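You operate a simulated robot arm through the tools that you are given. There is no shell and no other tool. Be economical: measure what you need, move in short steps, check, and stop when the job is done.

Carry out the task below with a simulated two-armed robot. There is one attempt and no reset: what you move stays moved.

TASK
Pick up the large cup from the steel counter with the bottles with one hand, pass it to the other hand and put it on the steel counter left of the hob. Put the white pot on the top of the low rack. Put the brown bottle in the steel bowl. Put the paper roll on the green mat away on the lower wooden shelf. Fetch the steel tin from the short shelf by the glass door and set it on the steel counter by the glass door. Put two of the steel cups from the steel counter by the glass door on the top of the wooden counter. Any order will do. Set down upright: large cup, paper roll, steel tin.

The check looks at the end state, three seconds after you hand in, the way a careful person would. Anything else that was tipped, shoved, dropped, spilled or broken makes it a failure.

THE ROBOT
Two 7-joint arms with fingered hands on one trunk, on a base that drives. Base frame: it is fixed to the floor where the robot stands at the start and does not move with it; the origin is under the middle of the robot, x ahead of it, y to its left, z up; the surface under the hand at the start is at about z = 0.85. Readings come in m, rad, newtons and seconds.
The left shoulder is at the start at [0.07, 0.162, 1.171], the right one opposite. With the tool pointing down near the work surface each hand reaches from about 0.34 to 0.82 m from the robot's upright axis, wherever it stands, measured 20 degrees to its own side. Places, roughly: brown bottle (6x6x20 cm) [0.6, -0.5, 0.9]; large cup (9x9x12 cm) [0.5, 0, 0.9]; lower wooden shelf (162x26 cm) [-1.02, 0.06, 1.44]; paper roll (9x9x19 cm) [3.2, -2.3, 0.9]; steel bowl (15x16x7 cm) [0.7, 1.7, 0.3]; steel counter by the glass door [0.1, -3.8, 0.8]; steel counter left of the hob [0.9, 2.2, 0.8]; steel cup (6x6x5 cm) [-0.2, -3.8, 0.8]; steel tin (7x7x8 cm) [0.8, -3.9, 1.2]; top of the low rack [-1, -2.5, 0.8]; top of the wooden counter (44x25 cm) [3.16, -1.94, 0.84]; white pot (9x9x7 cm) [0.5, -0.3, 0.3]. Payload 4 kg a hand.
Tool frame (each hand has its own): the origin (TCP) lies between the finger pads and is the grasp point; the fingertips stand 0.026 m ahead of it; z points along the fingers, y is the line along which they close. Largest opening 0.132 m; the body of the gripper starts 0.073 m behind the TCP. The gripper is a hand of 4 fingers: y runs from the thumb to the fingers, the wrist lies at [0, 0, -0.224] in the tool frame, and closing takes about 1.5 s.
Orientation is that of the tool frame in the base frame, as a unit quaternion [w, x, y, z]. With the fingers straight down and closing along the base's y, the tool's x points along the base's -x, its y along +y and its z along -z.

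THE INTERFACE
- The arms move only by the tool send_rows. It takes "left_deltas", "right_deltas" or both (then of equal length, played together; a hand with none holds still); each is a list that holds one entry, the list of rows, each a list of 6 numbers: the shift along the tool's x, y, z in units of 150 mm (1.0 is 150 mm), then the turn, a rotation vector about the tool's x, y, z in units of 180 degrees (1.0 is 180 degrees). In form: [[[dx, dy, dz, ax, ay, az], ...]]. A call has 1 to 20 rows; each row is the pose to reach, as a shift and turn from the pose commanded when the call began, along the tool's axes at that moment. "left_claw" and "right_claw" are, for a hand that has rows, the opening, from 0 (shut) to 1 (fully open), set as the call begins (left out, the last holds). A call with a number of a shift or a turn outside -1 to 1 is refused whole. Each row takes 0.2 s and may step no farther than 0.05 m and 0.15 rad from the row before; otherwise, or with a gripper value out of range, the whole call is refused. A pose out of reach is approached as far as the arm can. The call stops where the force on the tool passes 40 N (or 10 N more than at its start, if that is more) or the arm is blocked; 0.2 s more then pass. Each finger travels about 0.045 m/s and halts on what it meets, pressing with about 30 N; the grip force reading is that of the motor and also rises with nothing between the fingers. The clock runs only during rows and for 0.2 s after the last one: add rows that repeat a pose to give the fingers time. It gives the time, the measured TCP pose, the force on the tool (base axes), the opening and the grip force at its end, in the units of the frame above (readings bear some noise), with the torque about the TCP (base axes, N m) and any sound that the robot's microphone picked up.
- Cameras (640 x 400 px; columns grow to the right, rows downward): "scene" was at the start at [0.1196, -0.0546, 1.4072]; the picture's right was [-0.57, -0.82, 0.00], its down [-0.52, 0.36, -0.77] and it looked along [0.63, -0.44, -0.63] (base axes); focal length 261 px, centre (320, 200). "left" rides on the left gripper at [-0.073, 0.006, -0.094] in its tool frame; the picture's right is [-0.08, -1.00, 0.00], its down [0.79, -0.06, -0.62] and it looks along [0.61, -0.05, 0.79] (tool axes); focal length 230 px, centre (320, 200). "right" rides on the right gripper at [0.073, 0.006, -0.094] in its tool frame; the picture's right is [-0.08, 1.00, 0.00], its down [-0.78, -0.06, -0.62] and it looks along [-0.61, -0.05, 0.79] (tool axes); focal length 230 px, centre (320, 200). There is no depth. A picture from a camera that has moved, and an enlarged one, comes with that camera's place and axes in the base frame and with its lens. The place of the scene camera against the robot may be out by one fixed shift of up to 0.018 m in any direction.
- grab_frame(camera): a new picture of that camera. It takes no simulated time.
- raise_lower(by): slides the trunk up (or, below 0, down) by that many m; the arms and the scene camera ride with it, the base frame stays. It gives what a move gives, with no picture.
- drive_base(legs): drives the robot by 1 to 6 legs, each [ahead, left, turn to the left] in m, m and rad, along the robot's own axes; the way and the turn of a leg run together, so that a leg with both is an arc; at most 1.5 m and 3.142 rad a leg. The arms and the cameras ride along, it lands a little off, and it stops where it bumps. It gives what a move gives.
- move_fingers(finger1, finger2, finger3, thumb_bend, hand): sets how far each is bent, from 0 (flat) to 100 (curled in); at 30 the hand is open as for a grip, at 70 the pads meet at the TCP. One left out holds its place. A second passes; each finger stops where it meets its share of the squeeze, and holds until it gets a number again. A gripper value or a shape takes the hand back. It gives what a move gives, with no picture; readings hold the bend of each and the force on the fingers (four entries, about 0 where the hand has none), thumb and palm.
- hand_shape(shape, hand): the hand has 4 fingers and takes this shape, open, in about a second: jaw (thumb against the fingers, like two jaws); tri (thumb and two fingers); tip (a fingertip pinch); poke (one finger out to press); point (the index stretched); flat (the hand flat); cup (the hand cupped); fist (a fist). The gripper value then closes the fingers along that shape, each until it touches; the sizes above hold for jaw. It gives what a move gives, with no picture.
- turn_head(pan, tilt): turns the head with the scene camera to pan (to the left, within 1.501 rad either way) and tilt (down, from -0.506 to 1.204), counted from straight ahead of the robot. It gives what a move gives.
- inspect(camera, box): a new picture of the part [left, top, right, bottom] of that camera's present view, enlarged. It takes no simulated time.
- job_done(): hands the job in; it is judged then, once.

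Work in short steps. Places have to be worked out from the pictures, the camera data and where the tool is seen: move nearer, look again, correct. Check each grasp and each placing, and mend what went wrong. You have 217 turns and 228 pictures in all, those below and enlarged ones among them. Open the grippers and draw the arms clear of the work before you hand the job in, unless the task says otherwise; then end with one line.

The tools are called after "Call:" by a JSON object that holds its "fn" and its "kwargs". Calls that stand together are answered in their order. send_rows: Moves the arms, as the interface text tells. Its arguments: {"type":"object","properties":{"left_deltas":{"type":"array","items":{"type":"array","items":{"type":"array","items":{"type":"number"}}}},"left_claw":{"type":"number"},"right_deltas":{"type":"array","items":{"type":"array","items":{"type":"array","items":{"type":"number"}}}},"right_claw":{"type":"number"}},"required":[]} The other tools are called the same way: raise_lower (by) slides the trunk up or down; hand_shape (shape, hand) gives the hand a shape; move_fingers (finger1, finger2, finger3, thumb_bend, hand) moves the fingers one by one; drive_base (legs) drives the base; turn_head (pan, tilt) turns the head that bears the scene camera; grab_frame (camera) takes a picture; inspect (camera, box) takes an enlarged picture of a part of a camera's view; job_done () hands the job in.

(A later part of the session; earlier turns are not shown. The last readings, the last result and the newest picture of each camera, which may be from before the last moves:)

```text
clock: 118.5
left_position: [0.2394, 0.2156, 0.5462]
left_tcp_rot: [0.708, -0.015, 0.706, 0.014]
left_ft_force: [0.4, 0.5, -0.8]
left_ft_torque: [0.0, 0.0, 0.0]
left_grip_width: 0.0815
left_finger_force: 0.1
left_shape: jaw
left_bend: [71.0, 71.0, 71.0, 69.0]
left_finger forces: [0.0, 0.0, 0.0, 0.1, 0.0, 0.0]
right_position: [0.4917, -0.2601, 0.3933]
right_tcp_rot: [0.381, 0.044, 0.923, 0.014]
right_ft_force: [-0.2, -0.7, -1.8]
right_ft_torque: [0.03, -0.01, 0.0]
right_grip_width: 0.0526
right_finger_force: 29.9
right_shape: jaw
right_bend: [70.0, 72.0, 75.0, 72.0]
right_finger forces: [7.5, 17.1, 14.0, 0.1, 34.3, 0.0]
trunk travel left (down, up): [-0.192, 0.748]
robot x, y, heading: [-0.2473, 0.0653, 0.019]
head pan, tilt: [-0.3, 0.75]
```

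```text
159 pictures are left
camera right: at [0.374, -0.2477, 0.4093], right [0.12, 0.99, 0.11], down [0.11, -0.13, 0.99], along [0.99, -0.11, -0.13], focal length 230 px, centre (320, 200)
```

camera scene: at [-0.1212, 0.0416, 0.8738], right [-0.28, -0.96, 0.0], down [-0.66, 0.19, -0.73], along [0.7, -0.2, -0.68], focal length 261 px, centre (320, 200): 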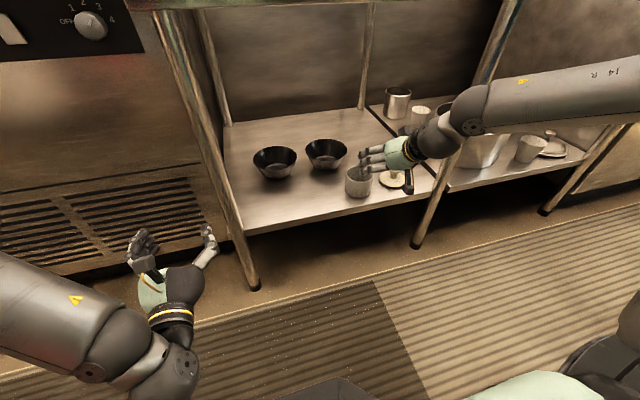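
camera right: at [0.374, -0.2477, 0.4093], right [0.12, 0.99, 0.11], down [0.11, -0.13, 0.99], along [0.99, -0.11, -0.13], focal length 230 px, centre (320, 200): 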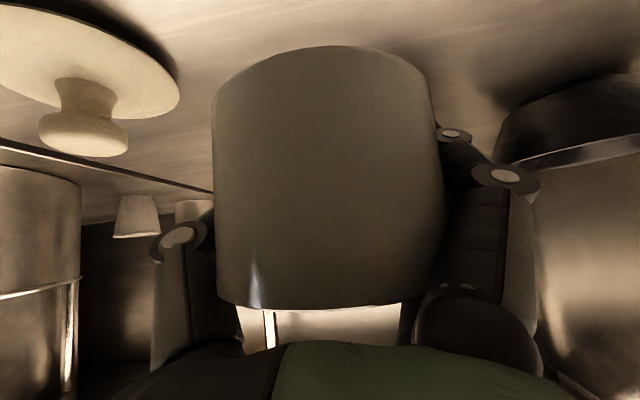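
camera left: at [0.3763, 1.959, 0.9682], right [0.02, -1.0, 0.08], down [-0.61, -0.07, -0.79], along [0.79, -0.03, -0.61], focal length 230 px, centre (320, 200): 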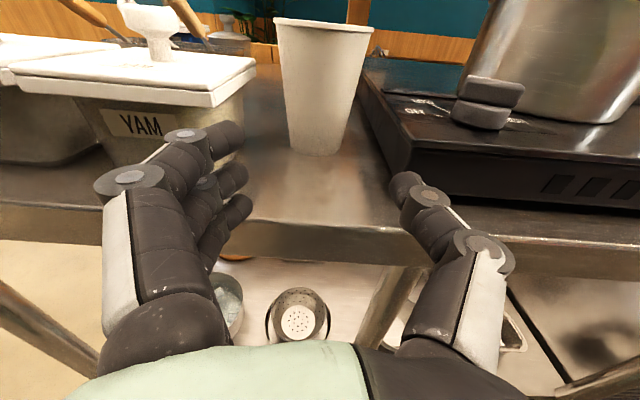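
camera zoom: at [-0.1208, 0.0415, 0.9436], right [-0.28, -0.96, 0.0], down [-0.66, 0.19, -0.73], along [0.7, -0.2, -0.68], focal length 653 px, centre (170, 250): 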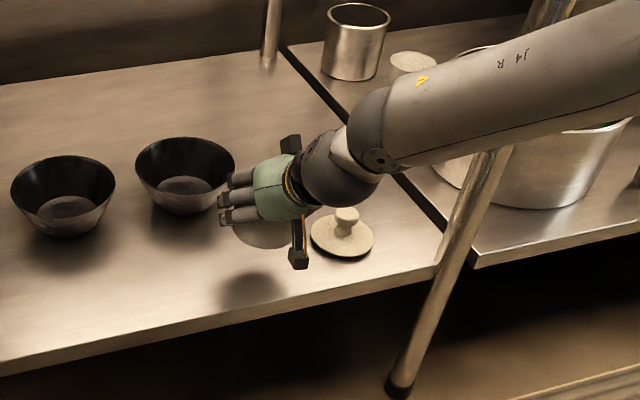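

The pot is up. I retract the arm out from under the counter and back off.

Call:
{"fn": "send_rows", "kwargs": {"right_deltas": [[[0.12, 0, -0.12, 0, 0, 0], [0.24, 0, -0.24, 0, 0, 0], [0.36, 0, -0.36, 0, 0, 0], [0.48, 0, -0.48, 0, 0, 0], [0.6, 0, -0.6, 0, 0, 0], [0.7, 0, -0.7, 0, 0, 0], [0.82, 0, -0.82, 0, 0, 0], [0.94, 0, -0.94, 0, 0, 0]]]}}

Call:
{"fn": "drive_base", "kwargs": {"legs": [[-0.05, 0, 0], [0, -1.0, 0]]}}

Call:
{"fn": "turn_head", "kwargs": {"pan": -1.4, "tilt": 0.35}}

Call:
{"fn": "grab_frame", "kwargs": {"camera": "scene"}}

```text
clock: 120.3
left_position: [0.2395, 0.2155, 0.5472]
left_tcp_rot: [0.708, -0.015, 0.706, 0.012]
left_ft_force: [-0.4, 0.5, 0.4]
left_ft_torque: [-0.01, -0.01, -0.01]
left_grip_width: 0.0814
left_finger_force: 0.1
left_shape: jaw
left_bend: [71.0, 71.0, 71.0, 69.0]
left_finger forces: [0.1, 0.1, 0.0, 0.0, 0.0, 0.0]
right_position: [0.2944, -0.2454, 0.3951]
right_tcp_rot: [0.383, 0.043, 0.923, 0.015]
right_ft_force: [0.3, -0.5, -2.3]
right_ft_torque: [0.0, -0.01, 0.03]
right_grip_width: 0.0527
right_finger_force: 30.4
right_shape: jaw
right_bend: [70.0, 72.0, 75.0, 72.0]
right_finger forces: [7.3, 16.7, 13.8, 0.1, 33.3, 0.0]
trunk travel left (down, up): [-0.192, 0.748]
robot x, y, heading: [-0.2491, 0.0699, 0.017]
head pan, tilt: [-0.3, 0.75]
```

```text
clock: 125.9
left_position: [0.2036, -0.7787, 0.5462]
left_tcp_rot: [0.708, -0.009, 0.707, 0.008]
left_ft_force: [0.1, -0.9, -0.6]
left_ft_torque: [0.02, 0.02, 0.03]
left_grip_width: 0.0818
left_finger_force: 0.0
left_shape: jaw
left_bend: [71.0, 71.0, 71.0, 69.0]
left_finger forces: [0.0, 0.1, 0.0, 0.0, 0.0, 0.0]
right_position: [0.2517, -1.2397, 0.3944]
right_tcp_rot: [0.383, 0.051, 0.922, 0.012]
right_ft_force: [0.9, 0.1, -2.8]
right_ft_torque: [0.0, -0.05, 0.02]
right_grip_width: 0.0529
right_finger_force: 29.9
right_shape: jaw
right_bend: [70.0, 72.0, 75.0, 72.0]
right_finger forces: [7.5, 16.7, 13.8, 0.0, 33.2, 0.1]
trunk travel left (down, up): [-0.192, 0.748]
robot x, y, heading: [-0.2884, -0.9161, 0.007]
head pan, tilt: [-0.3, 0.75]
```

```text
clock: 127.2
left_position: [0.2022, -0.7785, 0.5467]
left_tcp_rot: [0.708, -0.009, 0.706, 0.007]
left_ft_force: [0.6, 0.1, 0.2]
left_ft_torque: [0.02, -0.01, 0.01]
left_grip_width: 0.0816
left_finger_force: 0.2
left_shape: jaw
left_bend: [71.0, 71.0, 71.0, 69.0]
left_finger forces: [0.1, 0.1, 0.0, 0.1, 0.1, 0.1]
right_position: [0.2508, -1.2398, 0.396]
right_tcp_rot: [0.383, 0.05, 0.922, 0.012]
right_ft_force: [0.1, -0.1, -2.1]
right_ft_torque: [-0.04, -0.03, -0.01]
right_grip_width: 0.0529
right_finger_force: 29.9
right_shape: jaw
right_bend: [70.0, 72.0, 75.0, 72.0]
right_finger forces: [7.4, 16.7, 13.8, 0.0, 33.3, 0.0]
trunk travel left (down, up): [-0.192, 0.748]
robot x, y, heading: [-0.2882, -0.9149, 0.005]
head pan, tilt: [-1.4, 0.351]
```

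```text
158 pictures are left
camera scene: at [-0.2232, -1.0144, 0.9794], right [-0.98, -0.17, 0.0], down [-0.06, 0.34, -0.94], along [0.16, -0.92, -0.34], focal length 261 px, centre (320, 200)
```

scene: 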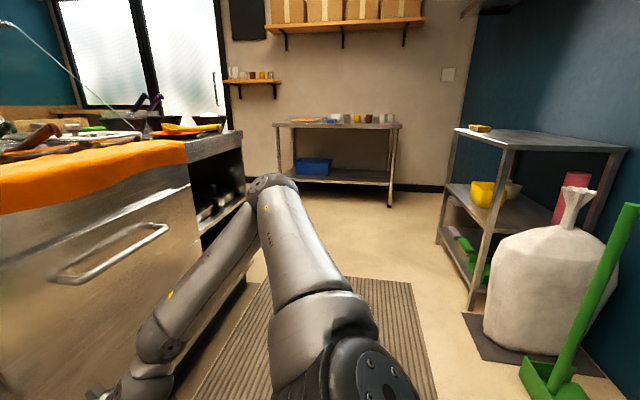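

The low rack, sack, and glass-door counter are visible. I back off a little for clearance from the oven front and go on to the open area.

Call:
{"fn": "drive_base", "kwargs": {"legs": [[-0.08, 0, 0], [0, -1.3, 0]]}}

Call:
{"fn": "grab_frame", "kwargs": {"camera": "scene"}}

```text
clock: 134.4
left_position: [0.1075, -2.0959, 0.5455]
left_tcp_rot: [0.708, 0.005, 0.706, -0.006]
left_ft_force: [-0.8, -0.2, 0.2]
left_ft_torque: [-0.02, 0.03, -0.01]
left_grip_width: 0.0815
left_finger_force: 0.0
left_shape: jaw
left_bend: [71.0, 71.0, 71.0, 69.0]
left_finger forces: [0.1, 0.0, 0.1, 0.0, 0.0, 0.0]
right_position: [0.1356, -2.5603, 0.3942]
right_tcp_rot: [0.383, 0.069, 0.921, 0.004]
right_ft_force: [-0.5, 1.0, -2.5]
right_ft_torque: [-0.04, -0.11, 0.0]
right_grip_width: 0.0526
right_finger_force: 30.3
right_shape: jaw
right_bend: [70.0, 72.0, 75.0, 72.0]
right_finger forces: [7.3, 16.7, 13.8, 0.0, 33.0, 0.0]
trunk travel left (down, up): [-0.192, 0.748]
robot x, y, heading: [-0.3926, -2.2167, -0.04]
head pan, tilt: [-1.4, 0.351]
```

```text
157 pictures are left
camera scene: at [-0.3287, -2.3159, 0.9794], right [-0.99, -0.13, 0.0], down [-0.05, 0.34, -0.94], along [0.13, -0.93, -0.34], focal length 261 px, centre (320, 200)
```

scene: 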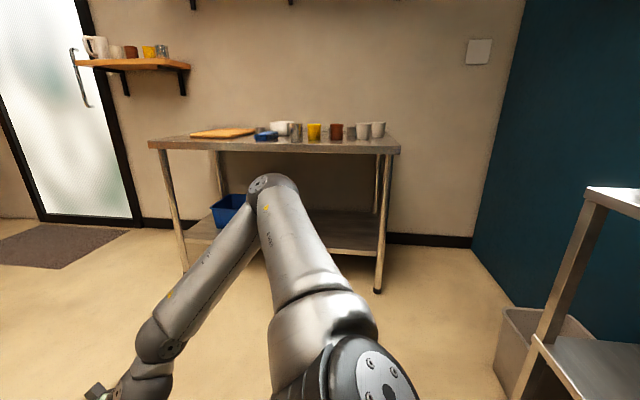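

Open area reached. I move to about [-0.1, -2.82] and turn round to face the rack (-x).

Call:
{"fn": "drive_base", "kwargs": {"legs": [[0.3, -0.6, 0], [0, 0, 3.14]]}}

Call:
{"fn": "turn_head", "kwargs": {"pan": -0.3, "tilt": 0.4}}

Call:
{"fn": "grab_frame", "kwargs": {"camera": "scene"}}

```text
clock: 145.4
left_position: [-0.6159, -2.9204, 0.5464]
left_tcp_rot: [0.017, -0.706, 0.016, 0.708]
left_ft_force: [0.7, 1.1, 0.4]
left_ft_torque: [-0.01, 0.0, 0.04]
left_grip_width: 0.0814
left_finger_force: 0.1
left_shape: jaw
left_bend: [71.0, 71.0, 71.0, 69.0]
left_finger forces: [0.0, 0.0, 0.0, 0.1, 0.0, 0.0]
right_position: [-0.6322, -2.4561, 0.3931]
right_tcp_rot: [-0.001, 0.92, -0.082, -0.383]
right_ft_force: [0.4, 0.3, -1.4]
right_ft_torque: [0.04, 0.02, 0.03]
right_grip_width: 0.0525
right_finger_force: 29.8
right_shape: jaw
right_bend: [70.0, 72.0, 75.0, 72.0]
right_finger forces: [5.7, 14.8, 14.1, 0.1, 30.5, 0.1]
trunk travel left (down, up): [-0.192, 0.748]
robot x, y, heading: [-0.1158, -2.8115, 3.078]
head pan, tilt: [-1.4, 0.351]
```

```text
clock: 146.7
left_position: [-0.6152, -2.9204, 0.5469]
left_tcp_rot: [0.016, -0.706, 0.014, 0.708]
left_ft_force: [0.8, 0.4, 0.2]
left_ft_torque: [0.01, 0.0, 0.02]
left_grip_width: 0.0816
left_finger_force: 0.0
left_shape: jaw
left_bend: [71.0, 71.0, 71.0, 69.0]
left_finger forces: [0.0, 0.0, 0.1, 0.0, 0.0, 0.0]
right_position: [-0.6317, -2.4565, 0.3947]
right_tcp_rot: [-0.001, 0.92, -0.082, -0.383]
right_ft_force: [-0.1, -0.8, -1.4]
right_ft_torque: [0.02, 0.05, 0.02]
right_grip_width: 0.0526
right_finger_force: 29.9
right_shape: jaw
right_bend: [70.0, 72.0, 75.0, 72.0]
right_finger forces: [5.7, 14.9, 14.1, 0.0, 30.4, 0.0]
trunk travel left (down, up): [-0.192, 0.748]
robot x, y, heading: [-0.1147, -2.8182, 3.073]
head pan, tilt: [-0.3, 0.4]
```

```text
156 pictures are left
camera scene: at [-0.2527, -2.7845, 0.9749], right [0.36, 0.93, 0.0], down [0.36, -0.14, -0.92], along [-0.86, 0.33, -0.39], focal length 261 px, centre (320, 200)
```

scene: 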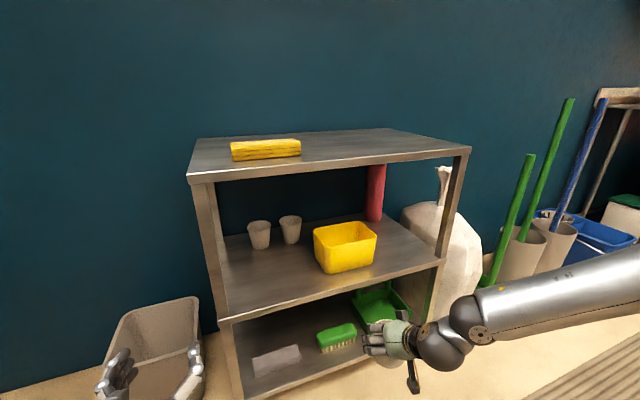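

The rack top spans about x -0.875…-1.31, y -2.03…-2.85, with a sponge near y -2.65. I aim for [-1.0, -2.4]: raise the trunk, then drive in.

Call:
{"fn": "raise_lower", "kwargs": {"by": 0.4}}

Call:
{"fn": "raise_lower", "kwargs": {"by": 0.18}}

Call:
{"fn": "drive_base", "kwargs": {"legs": [[0.2, -0.05, 0.06]]}}

Call:
{"fn": "grab_frame", "kwargs": {"camera": "scene"}}

```text
clock: 150.6
left_position: [-0.6158, -2.9207, 0.9462]
left_tcp_rot: [0.017, -0.706, 0.015, 0.708]
left_ft_force: [-0.2, -0.8, 0.1]
left_ft_torque: [0.01, 0.03, -0.03]
left_grip_width: 0.0814
left_finger_force: 0.2
left_shape: jaw
left_bend: [71.0, 71.0, 71.0, 69.0]
left_finger forces: [0.0, 0.0, 0.1, 0.0, 0.1, 0.0]
right_position: [-0.6319, -2.4563, 0.7928]
right_tcp_rot: [-0.002, 0.92, -0.083, -0.382]
right_ft_force: [-0.5, -0.4, -2.3]
right_ft_torque: [0.03, 0.06, 0.02]
right_grip_width: 0.0525
right_finger_force: 30.6
right_shape: jaw
right_bend: [70.0, 72.0, 75.0, 72.0]
right_finger forces: [5.8, 14.9, 14.1, 0.0, 30.5, 0.1]
trunk travel left (down, up): [-0.592, 0.348]
robot x, y, heading: [-0.1123, -2.8163, 3.073]
head pan, tilt: [-0.3, 0.4]
```

```text
clock: 152.6
left_position: [-0.6159, -2.9204, 1.1267]
left_tcp_rot: [0.016, -0.706, 0.014, 0.708]
left_ft_force: [-0.5, 0.5, 0.2]
left_ft_torque: [0.01, -0.01, -0.01]
left_grip_width: 0.0814
left_finger_force: 0.0
left_shape: jaw
left_bend: [71.0, 71.0, 71.0, 69.0]
left_finger forces: [0.0, 0.0, 0.1, 0.0, 0.1, 0.0]
right_position: [-0.6316, -2.4563, 0.9744]
right_tcp_rot: [-0.001, 0.92, -0.082, -0.382]
right_ft_force: [0.3, 0.8, -1.0]
right_ft_torque: [0.02, 0.07, 0.0]
right_grip_width: 0.0522
right_finger_force: 30.4
right_shape: jaw
right_bend: [70.0, 72.0, 75.0, 72.0]
right_finger forces: [5.8, 15.0, 14.1, 0.0, 30.5, 0.0]
trunk travel left (down, up): [-0.772, 0.168]
robot x, y, heading: [-0.113, -2.8147, 3.076]
head pan, tilt: [-0.3, 0.4]
```

```text
clock: 154.2
left_position: [-0.8045, -2.8947, 1.1266]
left_tcp_rot: [-0.005, -0.706, -0.007, 0.708]
left_ft_force: [0.0, -0.7, -0.2]
left_ft_torque: [0.01, 0.03, -0.01]
left_grip_width: 0.0818
left_finger_force: 0.0
left_shape: jaw
left_bend: [71.0, 71.0, 71.0, 69.0]
left_finger forces: [0.0, 0.0, 0.0, 0.1, 0.1, 0.0]
right_position: [-0.8493, -2.4333, 0.9755]
right_tcp_rot: [0.011, 0.922, -0.052, -0.384]
right_ft_force: [0.3, -0.3, -1.9]
right_ft_torque: [0.02, 0.04, 0.02]
right_grip_width: 0.0523
right_finger_force: 30.4
right_shape: jaw
right_bend: [70.0, 72.0, 75.0, 72.0]
right_finger forces: [6.0, 15.1, 14.1, 0.1, 30.4, 0.0]
trunk travel left (down, up): [-0.772, 0.168]
robot x, y, heading: [-0.313, -2.7591, 3.138]
head pan, tilt: [-0.3, 0.4]
```

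```text
155 pictures are left
camera scene: at [-0.4507, -2.7365, 1.5551], right [0.3, 0.95, 0.0], down [0.37, -0.12, -0.92], along [-0.88, 0.27, -0.39], focal length 261 px, centre (320, 200)
```

scene: 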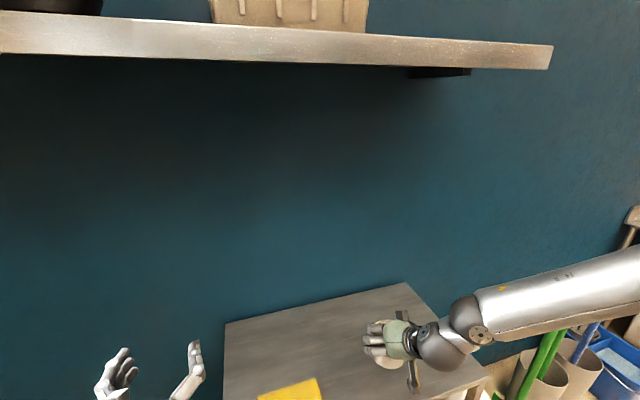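

I extend the right arm 0.14 m over the rack top and look down before lowering.

Call:
{"fn": "send_rows", "kwargs": {"right_deltas": [[[-0.13, 0, 0.13, 0, 0, 0], [-0.26, 0, 0.27, 0, 0, 0], [-0.39, 0, 0.4, 0, 0, 0], [-0.52, 0, 0.53, 0, 0, 0], [-0.65, 0, 0.66, 0, 0, 0]]]}}

Call:
{"fn": "raise_lower", "kwargs": {"by": -0.07}}

Call:
{"fn": "turn_head", "kwargs": {"pan": -0.5, "tilt": 0.85}}

Call:
{"fn": "grab_frame", "kwargs": {"camera": "scene"}}

Call:
{"fn": "grab_frame", "kwargs": {"camera": "right"}}

```text
clock: 155.4
left_position: [-0.8062, -2.8955, 1.1255]
left_tcp_rot: [-0.005, -0.707, -0.008, 0.708]
left_ft_force: [-0.4, -0.2, -0.2]
left_ft_torque: [0.04, 0.0, 0.02]
left_grip_width: 0.0817
left_finger_force: 0.1
left_shape: jaw
left_bend: [71.0, 71.0, 71.0, 69.0]
left_finger forces: [0.1, 0.0, 0.1, 0.1, 0.0, 0.0]
right_position: [-0.9907, -2.4219, 0.9717]
right_tcp_rot: [0.011, 0.923, -0.053, -0.382]
right_ft_force: [-0.6, 0.7, -1.3]
right_ft_torque: [-0.02, 0.03, 0.01]
right_grip_width: 0.0523
right_finger_force: 29.7
right_shape: jaw
right_bend: [70.0, 72.0, 75.0, 72.0]
right_finger forces: [5.7, 15.0, 13.9, 0.1, 30.2, 0.0]
trunk travel left (down, up): [-0.772, 0.168]
robot x, y, heading: [-0.3148, -2.7586, 3.137]
head pan, tilt: [-0.3, 0.4]
```

```text
clock: 156.4
left_position: [-0.8065, -2.8949, 1.0572]
left_tcp_rot: [-0.005, -0.706, -0.007, 0.708]
left_ft_force: [-0.2, 0.0, 0.2]
left_ft_torque: [-0.03, -0.01, 0.0]
left_grip_width: 0.0817
left_finger_force: 0.2
left_shape: jaw
left_bend: [71.0, 71.0, 71.0, 69.0]
left_finger forces: [0.1, 0.0, 0.0, 0.1, 0.1, 0.0]
right_position: [-0.9906, -2.4217, 0.903]
right_tcp_rot: [0.011, 0.922, -0.053, -0.383]
right_ft_force: [0.4, -0.6, -2.5]
right_ft_torque: [0.0, 0.05, 0.05]
right_grip_width: 0.0522
right_finger_force: 29.7
right_shape: jaw
right_bend: [70.0, 72.0, 75.0, 72.0]
right_finger forces: [5.8, 15.0, 13.8, 0.0, 30.2, 0.1]
trunk travel left (down, up): [-0.702, 0.238]
robot x, y, heading: [-0.3089, -2.7567, 3.136]
head pan, tilt: [-0.3, 0.4]
```

```text
clock: 157.3
left_position: [-0.8052, -2.8951, 1.057]
left_tcp_rot: [-0.005, -0.706, -0.008, 0.708]
left_ft_force: [0.3, 0.5, 0.5]
left_ft_torque: [0.02, -0.02, 0.0]
left_grip_width: 0.0813
left_finger_force: 0.0
left_shape: jaw
left_bend: [71.0, 71.0, 71.0, 69.0]
left_finger forces: [0.1, 0.0, 0.0, 0.1, 0.0, 0.1]
right_position: [-0.989, -2.4204, 0.9037]
right_tcp_rot: [0.01, 0.922, -0.054, -0.382]
right_ft_force: [-1.1, -0.4, -2.3]
right_ft_torque: [0.01, 0.02, 0.0]
right_grip_width: 0.0522
right_finger_force: 30.0
right_shape: jaw
right_bend: [70.0, 72.0, 75.0, 72.0]
right_finger forces: [5.8, 15.0, 13.7, 0.0, 30.3, 0.0]
trunk travel left (down, up): [-0.702, 0.238]
robot x, y, heading: [-0.3125, -2.7622, 3.141]
head pan, tilt: [-0.499, 0.85]
```

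```text
154 pictures are left
camera scene: at [-0.4327, -2.726, 1.4458], right [0.48, 0.88, 0.0], down [0.66, -0.36, -0.66], along [-0.58, 0.32, -0.75], focal length 261 px, centre (320, 200)
```

scene: 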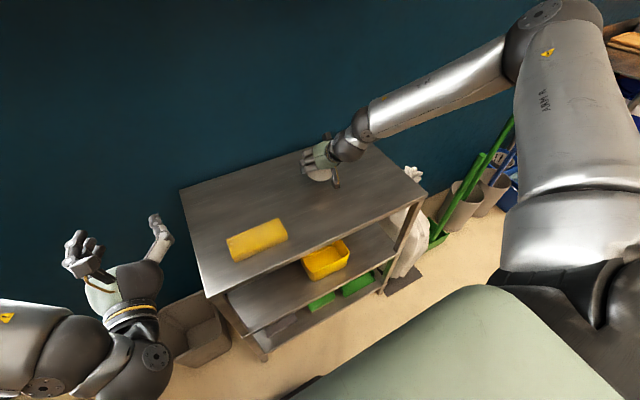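

```text
153 pictures are left
camera right: at [-0.8732, -2.4361, 0.9185], right [-0.14, -0.98, 0.11], down [-0.11, 0.13, 0.99], along [-0.98, 0.13, -0.13], focal length 230 px, centre (320, 200)
```

right: 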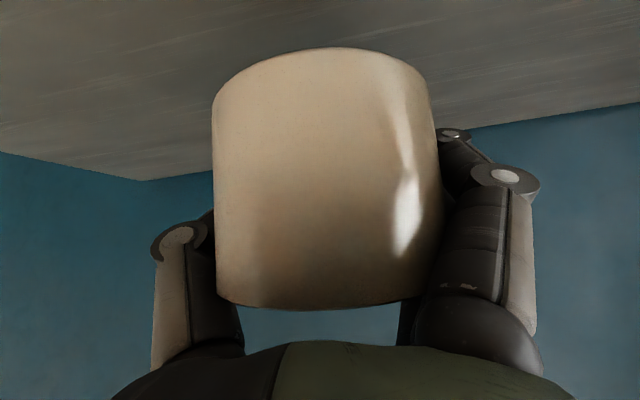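

The pot hangs above free rack surface. I lower in 8 mm steps.

Call:
{"fn": "send_rows", "kwargs": {"right_deltas": [[[0.037, 0, 0.038, 0, 0, 0], [0.075, 0, 0.075, 0, 0, 0], [0.112, 0, 0.113, 0, 0, 0], [0.14, 0, 0.14, 0, 0, 0], [0.165, 0, 0.165, 0, 0, 0]]]}}

Call:
{"fn": "grab_frame", "kwargs": {"camera": "right"}}

```text
clock: 158.6
left_position: [-0.8062, -2.8951, 1.0564]
left_tcp_rot: [-0.005, -0.706, -0.007, 0.708]
left_ft_force: [-0.1, -0.3, -0.1]
left_ft_torque: [-0.01, -0.03, 0.02]
left_grip_width: 0.0815
left_finger_force: 0.1
left_shape: jaw
left_bend: [71.0, 71.0, 71.0, 69.0]
left_finger forces: [0.0, 0.1, 0.0, 0.0, 0.1, 0.1]
right_position: [-0.9903, -2.4224, 0.8698]
right_tcp_rot: [0.011, 0.923, -0.053, -0.382]
right_ft_force: [-0.2, -0.6, -2.8]
right_ft_torque: [-0.01, 0.04, -0.01]
right_grip_width: 0.052
right_finger_force: 30.4
right_shape: jaw
right_bend: [70.0, 72.0, 75.0, 72.0]
right_finger forces: [5.8, 15.1, 13.7, 0.0, 30.2, 0.1]
trunk travel left (down, up): [-0.702, 0.238]
robot x, y, heading: [-0.3116, -2.7568, 3.134]
head pan, tilt: [-0.499, 0.85]
```

```text
152 pictures are left
camera right: at [-0.8736, -2.4385, 0.8831], right [-0.14, -0.98, 0.11], down [-0.11, 0.13, 0.99], along [-0.98, 0.13, -0.13], focal length 230 px, centre (320, 200)
```

right: 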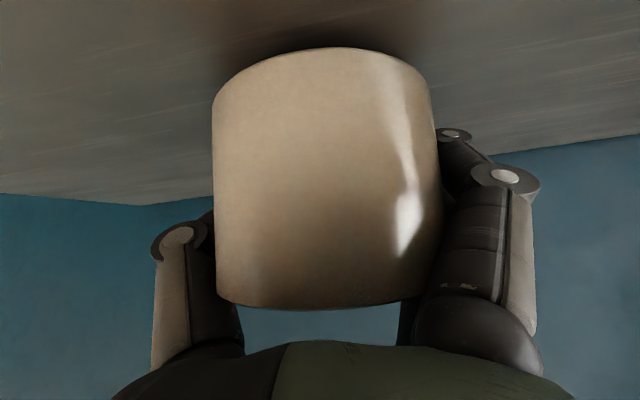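

Close to the surface now; a few more small steps until contact.

Call:
{"fn": "send_rows", "kwargs": {"right_deltas": [[[0.015, 0, 0.015, 0, 0, 0], [0.03, 0, 0.03, 0, 0, 0], [0.045, 0, 0.045, 0, 0, 0], [0.045, 0, 0.045, 0, 0, 0]]]}}

Call:
{"fn": "grab_frame", "kwargs": {"camera": "right"}}

```text
clock: 159.6
left_position: [-0.8063, -2.8942, 1.0572]
left_tcp_rot: [-0.005, -0.706, -0.008, 0.708]
left_ft_force: [0.1, 0.2, 0.0]
left_ft_torque: [-0.03, 0.02, 0.0]
left_grip_width: 0.0814
left_finger_force: 0.1
left_shape: jaw
left_bend: [71.0, 71.0, 71.0, 69.0]
left_finger forces: [0.0, 0.0, 0.0, 0.1, 0.0, 0.0]
right_position: [-0.9904, -2.4235, 0.8583]
right_tcp_rot: [0.012, 0.923, -0.053, -0.382]
right_ft_force: [-0.2, 0.3, -2.6]
right_ft_torque: [0.04, 0.03, 0.01]
right_grip_width: 0.0523
right_finger_force: 30.0
right_shape: jaw
right_bend: [70.0, 72.0, 75.0, 72.0]
right_finger forces: [5.8, 15.2, 13.8, 0.0, 30.0, 0.0]
trunk travel left (down, up): [-0.702, 0.238]
robot x, y, heading: [-0.3133, -2.7548, 3.138]
head pan, tilt: [-0.499, 0.85]
```

```text
151 pictures are left
camera right: at [-0.8734, -2.4385, 0.8739], right [-0.14, -0.98, 0.11], down [-0.11, 0.13, 0.99], along [-0.98, 0.13, -0.13], focal length 230 px, centre (320, 200)
```

right: 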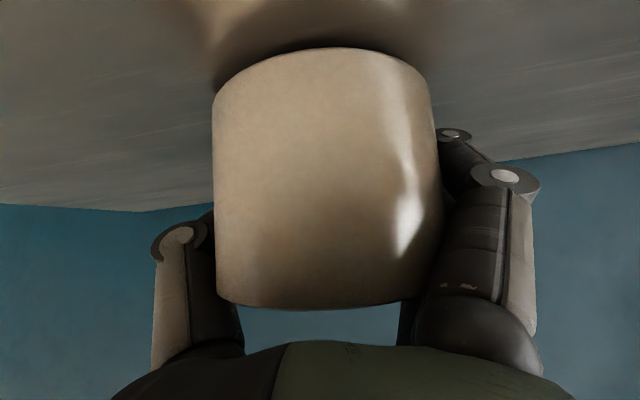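

Call:
{"fn": "send_rows", "kwargs": {"right_deltas": [[[0.015, 0, 0.015, 0, 0, 0], [0.03, 0, 0.03, 0, 0, 0], [0.045, 0, 0.045, 0, 0, 0], [0.06, 0, 0.06, 0, 0, 0], [0.075, 0, 0.075, 0, 0, 0]]]}}

```text
clock: 160.8
left_position: [-0.8028, -2.8963, 1.0581]
left_tcp_rot: [-0.005, -0.705, -0.008, 0.709]
left_ft_force: [-0.9, -0.1, -0.2]
left_ft_torque: [-0.02, 0.03, -0.01]
left_grip_width: 0.0814
left_finger_force: 0.1
left_shape: jaw
left_bend: [71.0, 71.0, 71.0, 69.0]
left_finger forces: [0.0, 0.0, 0.0, 0.0, 0.0, 0.0]
right_position: [-0.9901, -2.4239, 0.8544]
right_tcp_rot: [0.011, 0.919, -0.054, -0.39]
right_ft_force: [-10.3, 5.2, 35.7]
right_ft_torque: [-1.72, 0.56, -0.55]
right_grip_width: 0.0518
right_finger_force: 30.2
right_shape: jaw
right_bend: [72.0, 72.0, 75.0, 72.0]
right_finger forces: [43.7, 15.9, 13.7, 0.0, 29.9, 0.0]
right hand out of reach, approached as far as the arm can: row 5
trunk travel left (down, up): [-0.702, 0.238]
robot x, y, heading: [-0.314, -2.7601, 3.143]
head pan, tilt: [-0.499, 0.85]
```

Finger contact with the rack top; I ease up 3 mm and open.

Call:
{"fn": "send_rows", "kwargs": {"right_deltas": [[[-0.02, 0, -0.02, 0, 0, 0], [-0.04, 0, -0.04, 0, 0, 0]]]}}

Call:
{"fn": "send_rows", "kwargs": {"right_deltas": [[[0, 0, 0, 0, 0, 0], [0, 0, 0, 0, 0, 0], [0, 0, 0, 0, 0, 0], [0, 0, 0, 0, 0, 0], [0, 0, 0, 0, 0, 0], [0, 0, 0, 0, 0, 0]]], "right_claw": 0.85}}

Call:
{"fn": "grab_frame", "kwargs": {"camera": "right"}}

Call:
{"fn": "inspect", "kwargs": {"camera": "scene", "box": [240, 100, 440, 260]}}

```text
clock: 161.3
left_position: [-0.8038, -2.8949, 1.0562]
left_tcp_rot: [-0.005, -0.706, -0.008, 0.709]
left_ft_force: [-0.4, -0.2, -0.4]
left_ft_torque: [0.0, 0.01, 0.0]
left_grip_width: 0.0817
left_finger_force: 0.1
left_shape: jaw
left_bend: [71.0, 71.0, 71.0, 69.0]
left_finger forces: [0.0, 0.0, 0.1, 0.0, 0.0, 0.0]
right_position: [-0.985, -2.4233, 0.8555]
right_tcp_rot: [0.011, 0.923, -0.052, -0.382]
right_ft_force: [-4.0, -0.9, 16.7]
right_ft_torque: [-0.99, 0.21, -0.14]
right_grip_width: 0.0519
right_finger_force: 29.6
right_shape: jaw
right_bend: [71.0, 72.0, 75.0, 72.0]
right_finger forces: [21.7, 17.3, 14.5, 0.1, 29.9, 0.1]
trunk travel left (down, up): [-0.702, 0.238]
robot x, y, heading: [-0.3112, -2.7583, 3.139]
head pan, tilt: [-0.499, 0.85]
```

```text
clock: 162.8
left_position: [-0.8042, -2.894, 1.0571]
left_tcp_rot: [-0.006, -0.706, -0.008, 0.708]
left_ft_force: [0.2, 0.5, 0.2]
left_ft_torque: [-0.01, 0.03, 0.02]
left_grip_width: 0.0814
left_finger_force: 0.1
left_shape: jaw
left_bend: [71.0, 71.0, 71.0, 69.0]
left_finger forces: [0.1, 0.1, 0.0, 0.0, 0.0, 0.0]
right_position: [-0.9871, -2.4221, 0.8548]
right_tcp_rot: [0.011, 0.923, -0.052, -0.382]
right_ft_force: [0.6, -1.2, 0.6]
right_ft_torque: [-0.03, 0.0, -0.01]
right_grip_width: 0.112
right_finger_force: 0.1
right_shape: jaw
right_bend: [54.0, 54.0, 54.0, 50.0]
right_finger forces: [0.0, 0.1, 0.0, 0.0, 0.0, 0.1]
trunk travel left (down, up): [-0.702, 0.238]
robot x, y, heading: [-0.3133, -2.7615, 3.141]
head pan, tilt: [-0.499, 0.85]
```

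```text
150 pictures are left
camera right: at [-0.8703, -2.4382, 0.8709], right [-0.14, -0.98, 0.11], down [-0.11, 0.13, 0.99], along [-0.98, 0.13, -0.13], focal length 230 px, centre (320, 200)
```

right: 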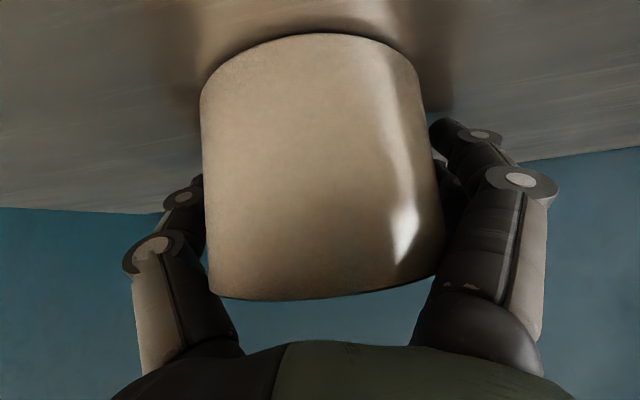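

```text
2.50 times, centred on (340, 180) of scene
camera zoom: at [-0.4323, -2.7263, 1.4457], right [0.48, 0.88, 0.0], down [0.66, -0.36, -0.66], along [-0.58, 0.32, -0.75], focal length 653 px, centre (270, 250)
```

zoom: 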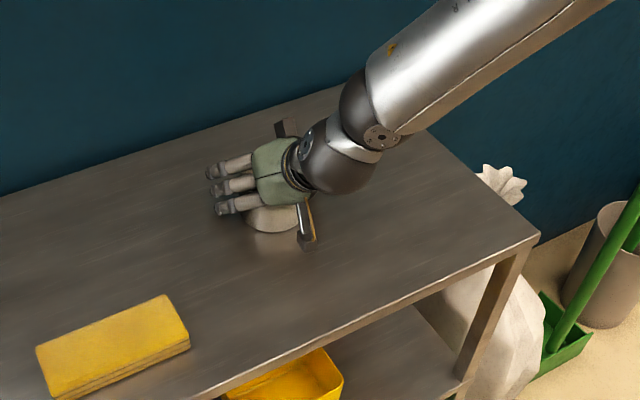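

The pot stands on the rack. I open fully and withdraw up and back.

Call:
{"fn": "send_rows", "kwargs": {"right_deltas": [[[0, 0, -0.02, 0, 0, 0], [0, 0, -0.04, 0, 0, 0], [0, 0, -0.06, 0, 0, 0], [0, 0, -0.2, 0, 0, 0], [0, 0, -0.4, 0, 0, 0], [0, 0, -0.6, 0, 0, 0], [0, 0, -0.8, 0, 0, 0], [0, 0, -1, 0, 0, 0]]], "right_claw": 1}}

Call:
{"fn": "inspect", "kwargs": {"camera": "scene", "box": [200, 80, 440, 260]}}

```text
clock: 164.6
left_position: [-0.803, -2.8941, 1.0567]
left_tcp_rot: [-0.006, -0.706, -0.008, 0.708]
left_ft_force: [0.1, 0.0, -0.1]
left_ft_torque: [0.01, 0.01, 0.0]
left_grip_width: 0.0816
left_finger_force: 0.1
left_shape: jaw
left_bend: [71.0, 71.0, 71.0, 69.0]
left_finger forces: [0.1, 0.0, 0.0, 0.1, 0.0, 0.0]
right_position: [-0.8801, -2.4264, 0.9636]
right_tcp_rot: [0.011, 0.922, -0.052, -0.383]
right_ft_force: [-0.3, 0.8, 0.2]
right_ft_torque: [0.0, -0.03, -0.02]
right_grip_width: 0.132
right_finger_force: 0.0
right_shape: jaw
right_bend: [30.0, 30.0, 30.0, 30.0]
right_finger forces: [0.1, 0.0, 0.0, 0.0, 0.1, 0.0]
trunk travel left (down, up): [-0.702, 0.238]
robot x, y, heading: [-0.311, -2.7594, 3.136]
head pan, tilt: [-0.499, 0.85]
```

```text
2.22 times, centred on (320, 170) of scene
camera zoom: at [-0.4306, -2.7262, 1.4459], right [0.48, 0.88, 0.0], down [0.66, -0.36, -0.66], along [-0.58, 0.32, -0.75], focal length 580 px, centre (320, 267)
```

zoom: 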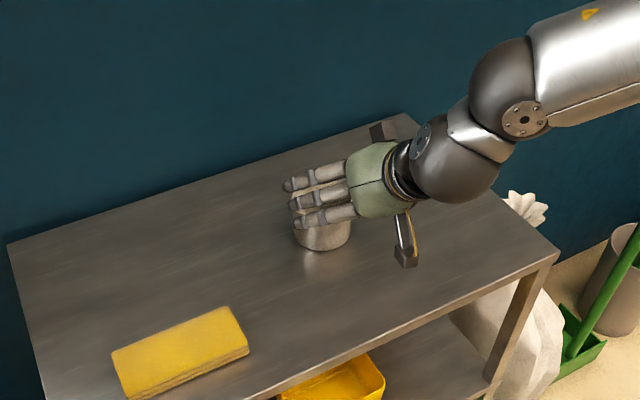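

The pot stands on the rack. I back off, turn to face the glass-door wall (-y) and look.

Call:
{"fn": "drive_base", "kwargs": {"legs": [[-0.45, 0, 0], [0, 0, 1.571]]}}

Call:
{"fn": "turn_head", "kwargs": {"pan": 0.2, "tilt": 0.45}}

Call:
{"fn": "grab_frame", "kwargs": {"camera": "scene"}}

```text
clock: 171.1
left_position: [0.2643, -3.2532, 1.0558]
left_tcp_rot: [0.501, 0.498, 0.501, -0.5]
left_ft_force: [-0.5, 0.3, 0.5]
left_ft_torque: [0.0, 0.03, -0.01]
left_grip_width: 0.0814
left_finger_force: 0.1
left_shape: jaw
left_bend: [71.0, 71.0, 71.0, 69.0]
left_finger forces: [0.0, 0.0, 0.0, 0.0, 0.0, 0.0]
right_position: [-0.2059, -3.3218, 0.9623]
right_tcp_rot: [0.276, 0.694, 0.61, -0.265]
right_ft_force: [0.4, -0.1, -0.7]
right_ft_torque: [0.0, 0.01, 0.0]
right_grip_width: 0.1318
right_finger_force: 0.0
right_shape: jaw
right_bend: [30.0, 30.0, 30.0, 30.0]
right_finger forces: [0.0, 0.0, 0.1, 0.0, 0.0, 0.0]
trunk travel left (down, up): [-0.702, 0.238]
robot x, y, heading: [0.1355, -2.759, -1.592]
head pan, tilt: [-0.499, 0.85]
```

```text
clock: 172.1
left_position: [0.2643, -3.2541, 1.0563]
left_tcp_rot: [0.501, 0.498, 0.501, -0.5]
left_ft_force: [0.5, -0.6, 0.4]
left_ft_torque: [-0.02, 0.01, 0.01]
left_grip_width: 0.0813
left_finger_force: 0.1
left_shape: jaw
left_bend: [71.0, 71.0, 71.0, 69.0]
left_finger forces: [0.1, 0.0, 0.0, 0.1, 0.1, 0.0]
right_position: [-0.2051, -3.3222, 0.9637]
right_tcp_rot: [0.277, 0.694, 0.61, -0.265]
right_ft_force: [0.1, -0.1, 0.4]
right_ft_torque: [-0.01, 0.02, 0.01]
right_grip_width: 0.1315
right_finger_force: 0.0
right_shape: jaw
right_bend: [30.0, 30.0, 30.0, 30.0]
right_finger forces: [0.0, 0.0, 0.0, 0.1, 0.0, 0.0]
trunk travel left (down, up): [-0.702, 0.238]
robot x, y, heading: [0.1366, -2.7576, -1.584]
head pan, tilt: [0.201, 0.45]
```

```text
147 pictures are left
camera scene: at [0.1511, -2.9051, 1.4802], right [-0.98, -0.18, 0.0], down [-0.08, 0.43, -0.9], along [0.16, -0.89, -0.44], focal length 261 px, centre (320, 200)
```

scene: 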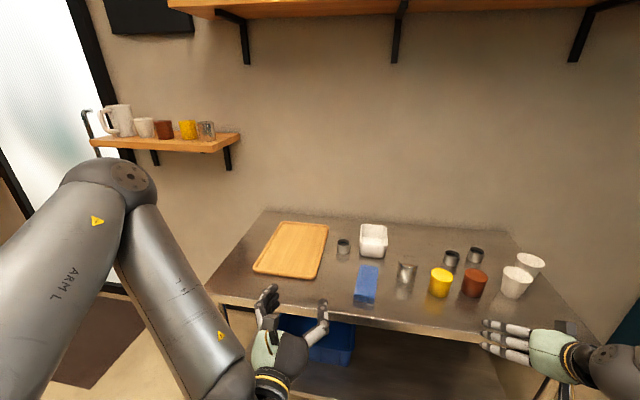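

Very clear view: the tin is the rightmost item on the short shelf, with free shelf to its right. I zoom in on both shelf and table.

Call:
{"fn": "inspect", "kwargs": {"camera": "scene", "box": [80, 80, 260, 190]}}

Call:
{"fn": "inspect", "kwargs": {"camera": "scene", "box": [320, 200, 560, 330]}}

```text
3.56 times, centred on (170, 135) of scene
camera zoom: at [0.1511, -2.9051, 1.4802], right [-0.98, -0.18, 0.0], down [-0.08, 0.43, -0.9], along [0.16, -0.89, -0.44], focal length 928 px, centre (853, 431)
```

zoom: 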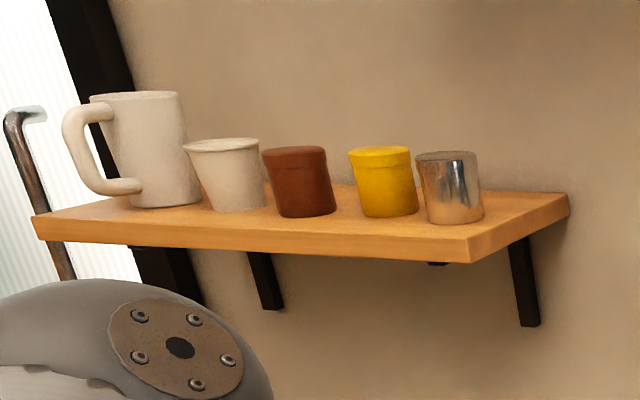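

```text
2.67 times, centred on (440, 265) of scene
camera zoom: at [0.1511, -2.9051, 1.4802], right [-0.98, -0.18, 0.0], down [-0.08, 0.43, -0.9], along [0.16, -0.89, -0.44], focal length 696 px, centre (0, 27)
```

zoom: 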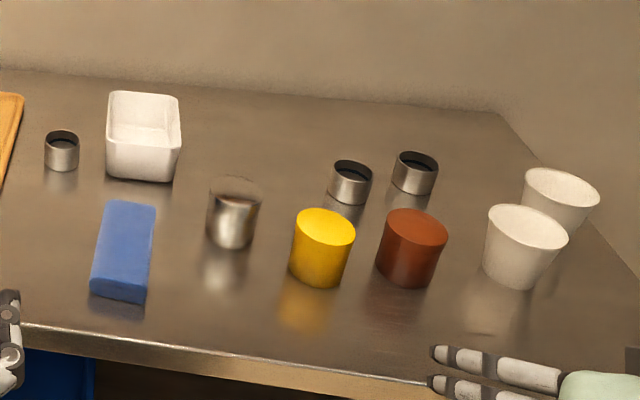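

Tin at about [0.82, -3.95] with yellow cup close on its left. I tuck the left hand (pointing down, back), raise the trunk, and drive left beside the table.

Call:
{"fn": "send_rows", "kwargs": {"left_deltas": [[[0, 0.06, -0.06, 0, 0.045, 0], [0, 0.12, -0.12, 0, 0.09, 0], [0, 0.18, -0.18, 0, 0.135, 0], [0, 0.24, -0.24, 0, 0.18, 0], [0, 0.3, -0.3, 0, 0.225, 0], [0, 0.36, -0.36, 0, 0.27, 0], [0, 0.42, -0.42, 0, 0.315, 0], [0, 0.48, -0.48, 0, 0.36, 0], [0, 0.54, -0.54, 0, 0.405, 0], [0, 0.6, -0.6, 0, 0.45, 0], [0, 0.67, -0.67, 0, 0.495, 0]]], "left_claw": 1}}

Call:
{"fn": "raise_lower", "kwargs": {"by": 0.22}}

Call:
{"fn": "drive_base", "kwargs": {"legs": [[0, 0.98, 0.0]]}}

Call:
{"fn": "turn_head", "kwargs": {"pan": -0.3, "tilt": 0.5}}

Call:
{"fn": "grab_frame", "kwargs": {"camera": "scene"}}

```text
clock: 174.5
left_position: [0.3013, -3.1733, 0.8559]
left_tcp_rot: [0.262, 0.649, 0.662, -0.269]
left_ft_force: [0.0, 0.1, -0.2]
left_ft_torque: [-0.02, -0.04, -0.01]
left_grip_width: 0.1319
left_finger_force: 0.0
left_shape: jaw
left_bend: [30.0, 30.0, 30.0, 30.0]
left_finger forces: [0.1, 0.0, 0.0, 0.0, 0.0, 0.0]
left hand out of reach, approached as far as the arm can: row 1, 2, 3, 4, 5, 6, 7, 8, 9, 10, 11
right_position: [-0.2055, -3.3226, 0.9634]
right_tcp_rot: [0.276, 0.694, 0.609, -0.266]
right_ft_force: [-0.7, 0.1, -0.5]
right_ft_torque: [0.01, 0.02, 0.0]
right_grip_width: 0.1317
right_finger_force: 0.0
right_shape: jaw
right_bend: [30.0, 30.0, 30.0, 30.0]
right_finger forces: [0.0, 0.1, 0.0, 0.0, 0.0, 0.0]
trunk travel left (down, up): [-0.702, 0.238]
robot x, y, heading: [0.1324, -2.7604, -1.584]
head pan, tilt: [0.201, 0.45]
```

```text
clock: 176.8
left_position: [0.301, -3.1749, 1.0774]
left_tcp_rot: [0.261, 0.65, 0.662, -0.268]
left_ft_force: [0.1, -1.0, 0.5]
left_ft_torque: [-0.01, -0.02, 0.0]
left_grip_width: 0.1319
left_finger_force: 0.1
left_shape: jaw
left_bend: [30.0, 30.0, 30.0, 30.0]
left_finger forces: [0.0, 0.1, 0.0, 0.0, 0.1, 0.1]
right_position: [-0.2049, -3.3215, 1.1827]
right_tcp_rot: [0.276, 0.694, 0.61, -0.264]
right_ft_force: [0.2, 0.9, -0.5]
right_ft_torque: [-0.02, 0.03, 0.0]
right_grip_width: 0.132
right_finger_force: 0.1
right_shape: jaw
right_bend: [30.0, 30.0, 30.0, 30.0]
right_finger forces: [0.0, 0.1, 0.0, 0.0, 0.0, 0.0]
trunk travel left (down, up): [-0.922, 0.018]
robot x, y, heading: [0.1344, -2.7582, -1.587]
head pan, tilt: [0.201, 0.45]
```

```text
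clock: 182.0
left_position: [1.2961, -3.188, 1.0764]
left_tcp_rot: [0.262, 0.647, 0.664, -0.268]
left_ft_force: [0.3, -0.3, 0.6]
left_ft_torque: [0.0, -0.02, -0.03]
left_grip_width: 0.1317
left_finger_force: 0.1
left_shape: jaw
left_bend: [30.0, 30.0, 30.0, 30.0]
left_finger forces: [0.0, 0.0, 0.1, 0.0, 0.0, 0.1]
right_position: [0.7921, -3.3384, 1.1827]
right_tcp_rot: [0.276, 0.693, 0.612, -0.264]
right_ft_force: [0.4, 0.1, 0.0]
right_ft_torque: [0.0, 0.01, -0.03]
right_grip_width: 0.1318
right_finger_force: 0.0
right_shape: jaw
right_bend: [30.0, 30.0, 30.0, 30.0]
right_finger forces: [0.0, 0.0, 0.0, 0.0, 0.0, 0.0]
trunk travel left (down, up): [-0.922, 0.018]
robot x, y, heading: [1.1282, -2.7728, -1.583]
head pan, tilt: [0.201, 0.45]
```

```text
clock: 182.9
left_position: [1.2979, -3.1883, 1.0758]
left_tcp_rot: [0.261, 0.648, 0.663, -0.268]
left_ft_force: [-0.5, 0.9, 0.4]
left_ft_torque: [-0.04, -0.01, 0.0]
left_grip_width: 0.1321
left_finger_force: 0.0
left_shape: jaw
left_bend: [30.0, 30.0, 30.0, 30.0]
left_finger forces: [0.0, 0.1, 0.0, 0.0, 0.0, 0.0]
right_position: [0.7914, -3.3377, 1.1832]
right_tcp_rot: [0.277, 0.692, 0.612, -0.265]
right_ft_force: [-1.0, -0.1, 0.0]
right_ft_torque: [0.02, 0.01, -0.01]
right_grip_width: 0.132
right_finger_force: 0.2
right_shape: jaw
right_bend: [30.0, 30.0, 30.0, 30.0]
right_finger forces: [0.1, 0.0, 0.0, 0.1, 0.0, 0.0]
trunk travel left (down, up): [-0.922, 0.018]
robot x, y, heading: [1.1349, -2.7733, -1.581]
head pan, tilt: [-0.3, 0.499]
```

```text
144 pictures are left
camera scene: at [1.1014, -2.9154, 1.6958], right [-0.95, 0.31, 0.0], down [0.15, 0.46, -0.88], along [-0.27, -0.84, -0.48], focal length 261 px, centre (320, 200)
```

scene: 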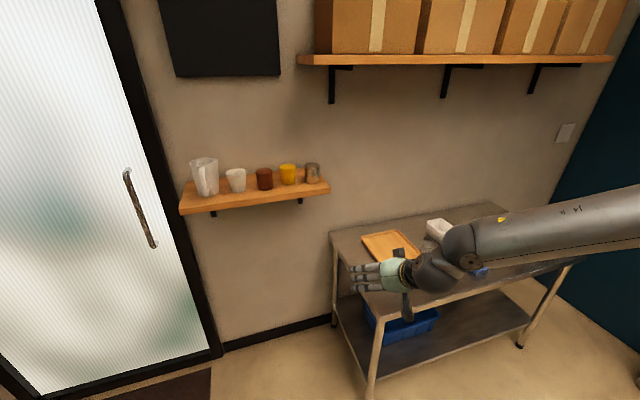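

I turn the right hand to point down with its closing axis along the depth (so nothing goes between tin and yellow cup), and raise it.

Call:
{"fn": "send_rows", "kwargs": {"right_deltas": [[[-0.05, 0, -0.05, -0.016, 0.016, -0.039], [-0.1, 0, -0.1, -0.033, 0.033, -0.079], [-0.15, 0, -0.15, -0.049, 0.049, -0.118], [-0.2, 0, -0.2, -0.065, 0.065, -0.157], [-0.25, 0, -0.25, -0.082, 0.082, -0.197], [-0.3, 0, -0.3, -0.098, 0.098, -0.236], [-0.35, 0, -0.35, -0.114, 0.114, -0.275], [-0.4, 0, -0.4, -0.131, 0.131, -0.315], [-0.45, 0, -0.45, -0.147, 0.147, -0.354], [-0.5, 0, -0.5, -0.163, 0.163, -0.393], [-0.55, 0, -0.55, -0.18, 0.18, -0.433], [-0.6, 0, -0.6, -0.196, 0.196, -0.472]]]}}

Call:
{"fn": "grab_frame", "kwargs": {"camera": "right"}}

```text
clock: 185.5
left_position: [1.2971, -3.1876, 1.0765]
left_tcp_rot: [0.262, 0.648, 0.664, -0.268]
left_ft_force: [0.2, -0.5, -0.5]
left_ft_torque: [-0.02, 0.0, 0.04]
left_grip_width: 0.1321
left_finger_force: 0.1
left_shape: jaw
left_bend: [30.0, 30.0, 30.0, 30.0]
left_finger forces: [0.0, 0.0, 0.0, 0.0, 0.1, 0.1]
right_position: [0.7851, -3.3408, 1.3103]
right_tcp_rot: [0.03, 0.048, 0.998, 0.002]
right_ft_force: [-0.6, -0.8, 0.0]
right_ft_torque: [0.02, -0.03, 0.03]
right_grip_width: 0.1322
right_finger_force: 0.1
right_shape: jaw
right_bend: [30.0, 30.0, 30.0, 30.0]
right_finger forces: [0.1, 0.0, 0.0, 0.0, 0.0, 0.1]
trunk travel left (down, up): [-0.922, 0.018]
robot x, y, heading: [1.1304, -2.776, -1.583]
head pan, tilt: [-0.3, 0.499]
```

```text
143 pictures are left
camera right: at [0.707, -3.3279, 1.3998], right [0.17, 0.98, 0.01], down [0.74, -0.14, 0.66], along [0.65, -0.11, -0.75], focal length 230 px, centre (320, 200)
```

right: 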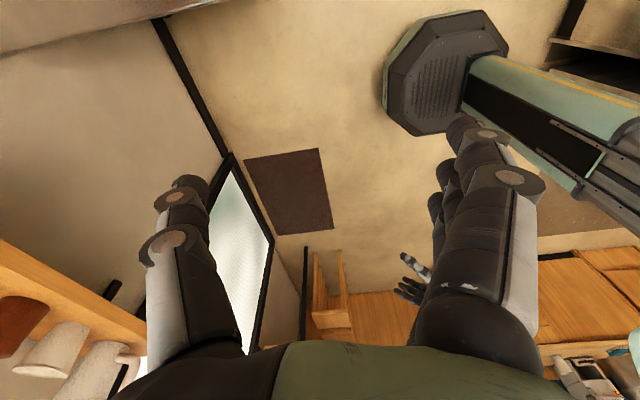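

Orientation reached. I raise 5 cm more and drive forward 0.5 m, stopping short of the tin.

Call:
{"fn": "send_rows", "kwargs": {"right_deltas": [[[0, 0, -0.12, 0, 0, 0], [0, 0, -0.24, 0, 0, 0], [0, 0, -0.36, 0, 0, 0]]]}}

Call:
{"fn": "drive_base", "kwargs": {"legs": [[0.48, 0, 0]]}}

Call:
{"fn": "grab_frame", "kwargs": {"camera": "right"}}

Call:
{"fn": "grab_frame", "kwargs": {"camera": "scene"}}

```text
clock: 186.3
left_position: [1.2979, -3.1884, 1.0767]
left_tcp_rot: [0.261, 0.648, 0.664, -0.268]
left_ft_force: [-0.2, -0.1, 0.1]
left_ft_torque: [-0.01, 0.01, 0.05]
left_grip_width: 0.132
left_finger_force: 0.1
left_shape: jaw
left_bend: [30.0, 30.0, 30.0, 30.0]
left_finger forces: [0.1, 0.0, 0.1, 0.0, 0.0, 0.0]
right_position: [0.782, -3.3383, 1.3641]
right_tcp_rot: [0.03, 0.049, 0.998, 0.001]
right_ft_force: [-0.3, 0.4, -0.9]
right_ft_torque: [0.0, -0.01, 0.01]
right_grip_width: 0.1321
right_finger_force: 0.0
right_shape: jaw
right_bend: [30.0, 30.0, 30.0, 30.0]
right_finger forces: [0.0, 0.0, 0.0, 0.0, 0.0, 0.0]
trunk travel left (down, up): [-0.922, 0.018]
robot x, y, heading: [1.1293, -2.7694, -1.584]
head pan, tilt: [-0.3, 0.499]
```

```text
clock: 189.2
left_position: [1.2935, -3.6613, 1.0762]
left_tcp_rot: [0.263, 0.647, 0.664, -0.268]
left_ft_force: [-0.3, 1.0, 0.4]
left_ft_torque: [0.01, -0.03, 0.03]
left_grip_width: 0.1321
left_finger_force: 0.0
left_shape: jaw
left_bend: [30.0, 30.0, 30.0, 30.0]
left_finger forces: [0.1, 0.1, 0.0, 0.1, 0.1, 0.0]
right_position: [0.777, -3.8101, 1.3653]
right_tcp_rot: [0.03, 0.048, 0.998, 0.0]
right_ft_force: [-0.2, 0.6, -0.8]
right_ft_torque: [0.0, 0.01, 0.02]
right_grip_width: 0.1319
right_finger_force: 0.1
right_shape: jaw
right_bend: [30.0, 30.0, 30.0, 30.0]
right_finger forces: [0.0, 0.1, 0.1, 0.0, 0.1, 0.1]
trunk travel left (down, up): [-0.922, 0.018]
robot x, y, heading: [1.1265, -3.2461, -1.578]
head pan, tilt: [-0.3, 0.499]
```

```text
142 pictures are left
camera right: at [0.6992, -3.7985, 1.4545], right [0.17, 0.98, 0.01], down [0.74, -0.13, 0.66], along [0.65, -0.11, -0.75], focal length 230 px, centre (320, 200)
```

right: 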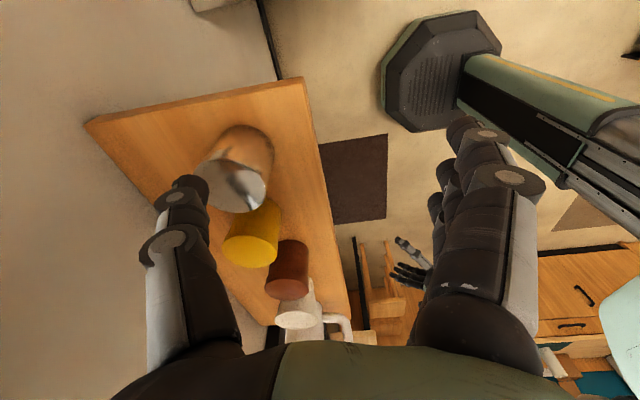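

```text
141 pictures are left
camera scene: at [1.0963, -3.388, 1.6959], right [-0.95, 0.3, 0.0], down [0.15, 0.46, -0.88], along [-0.27, -0.84, -0.48], focal length 261 px, centre (320, 200)
```

scene: 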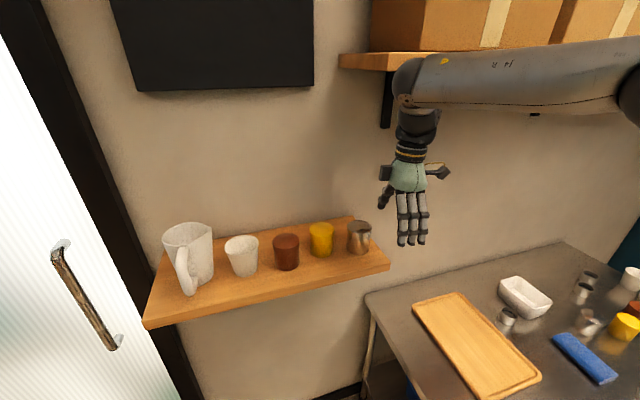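

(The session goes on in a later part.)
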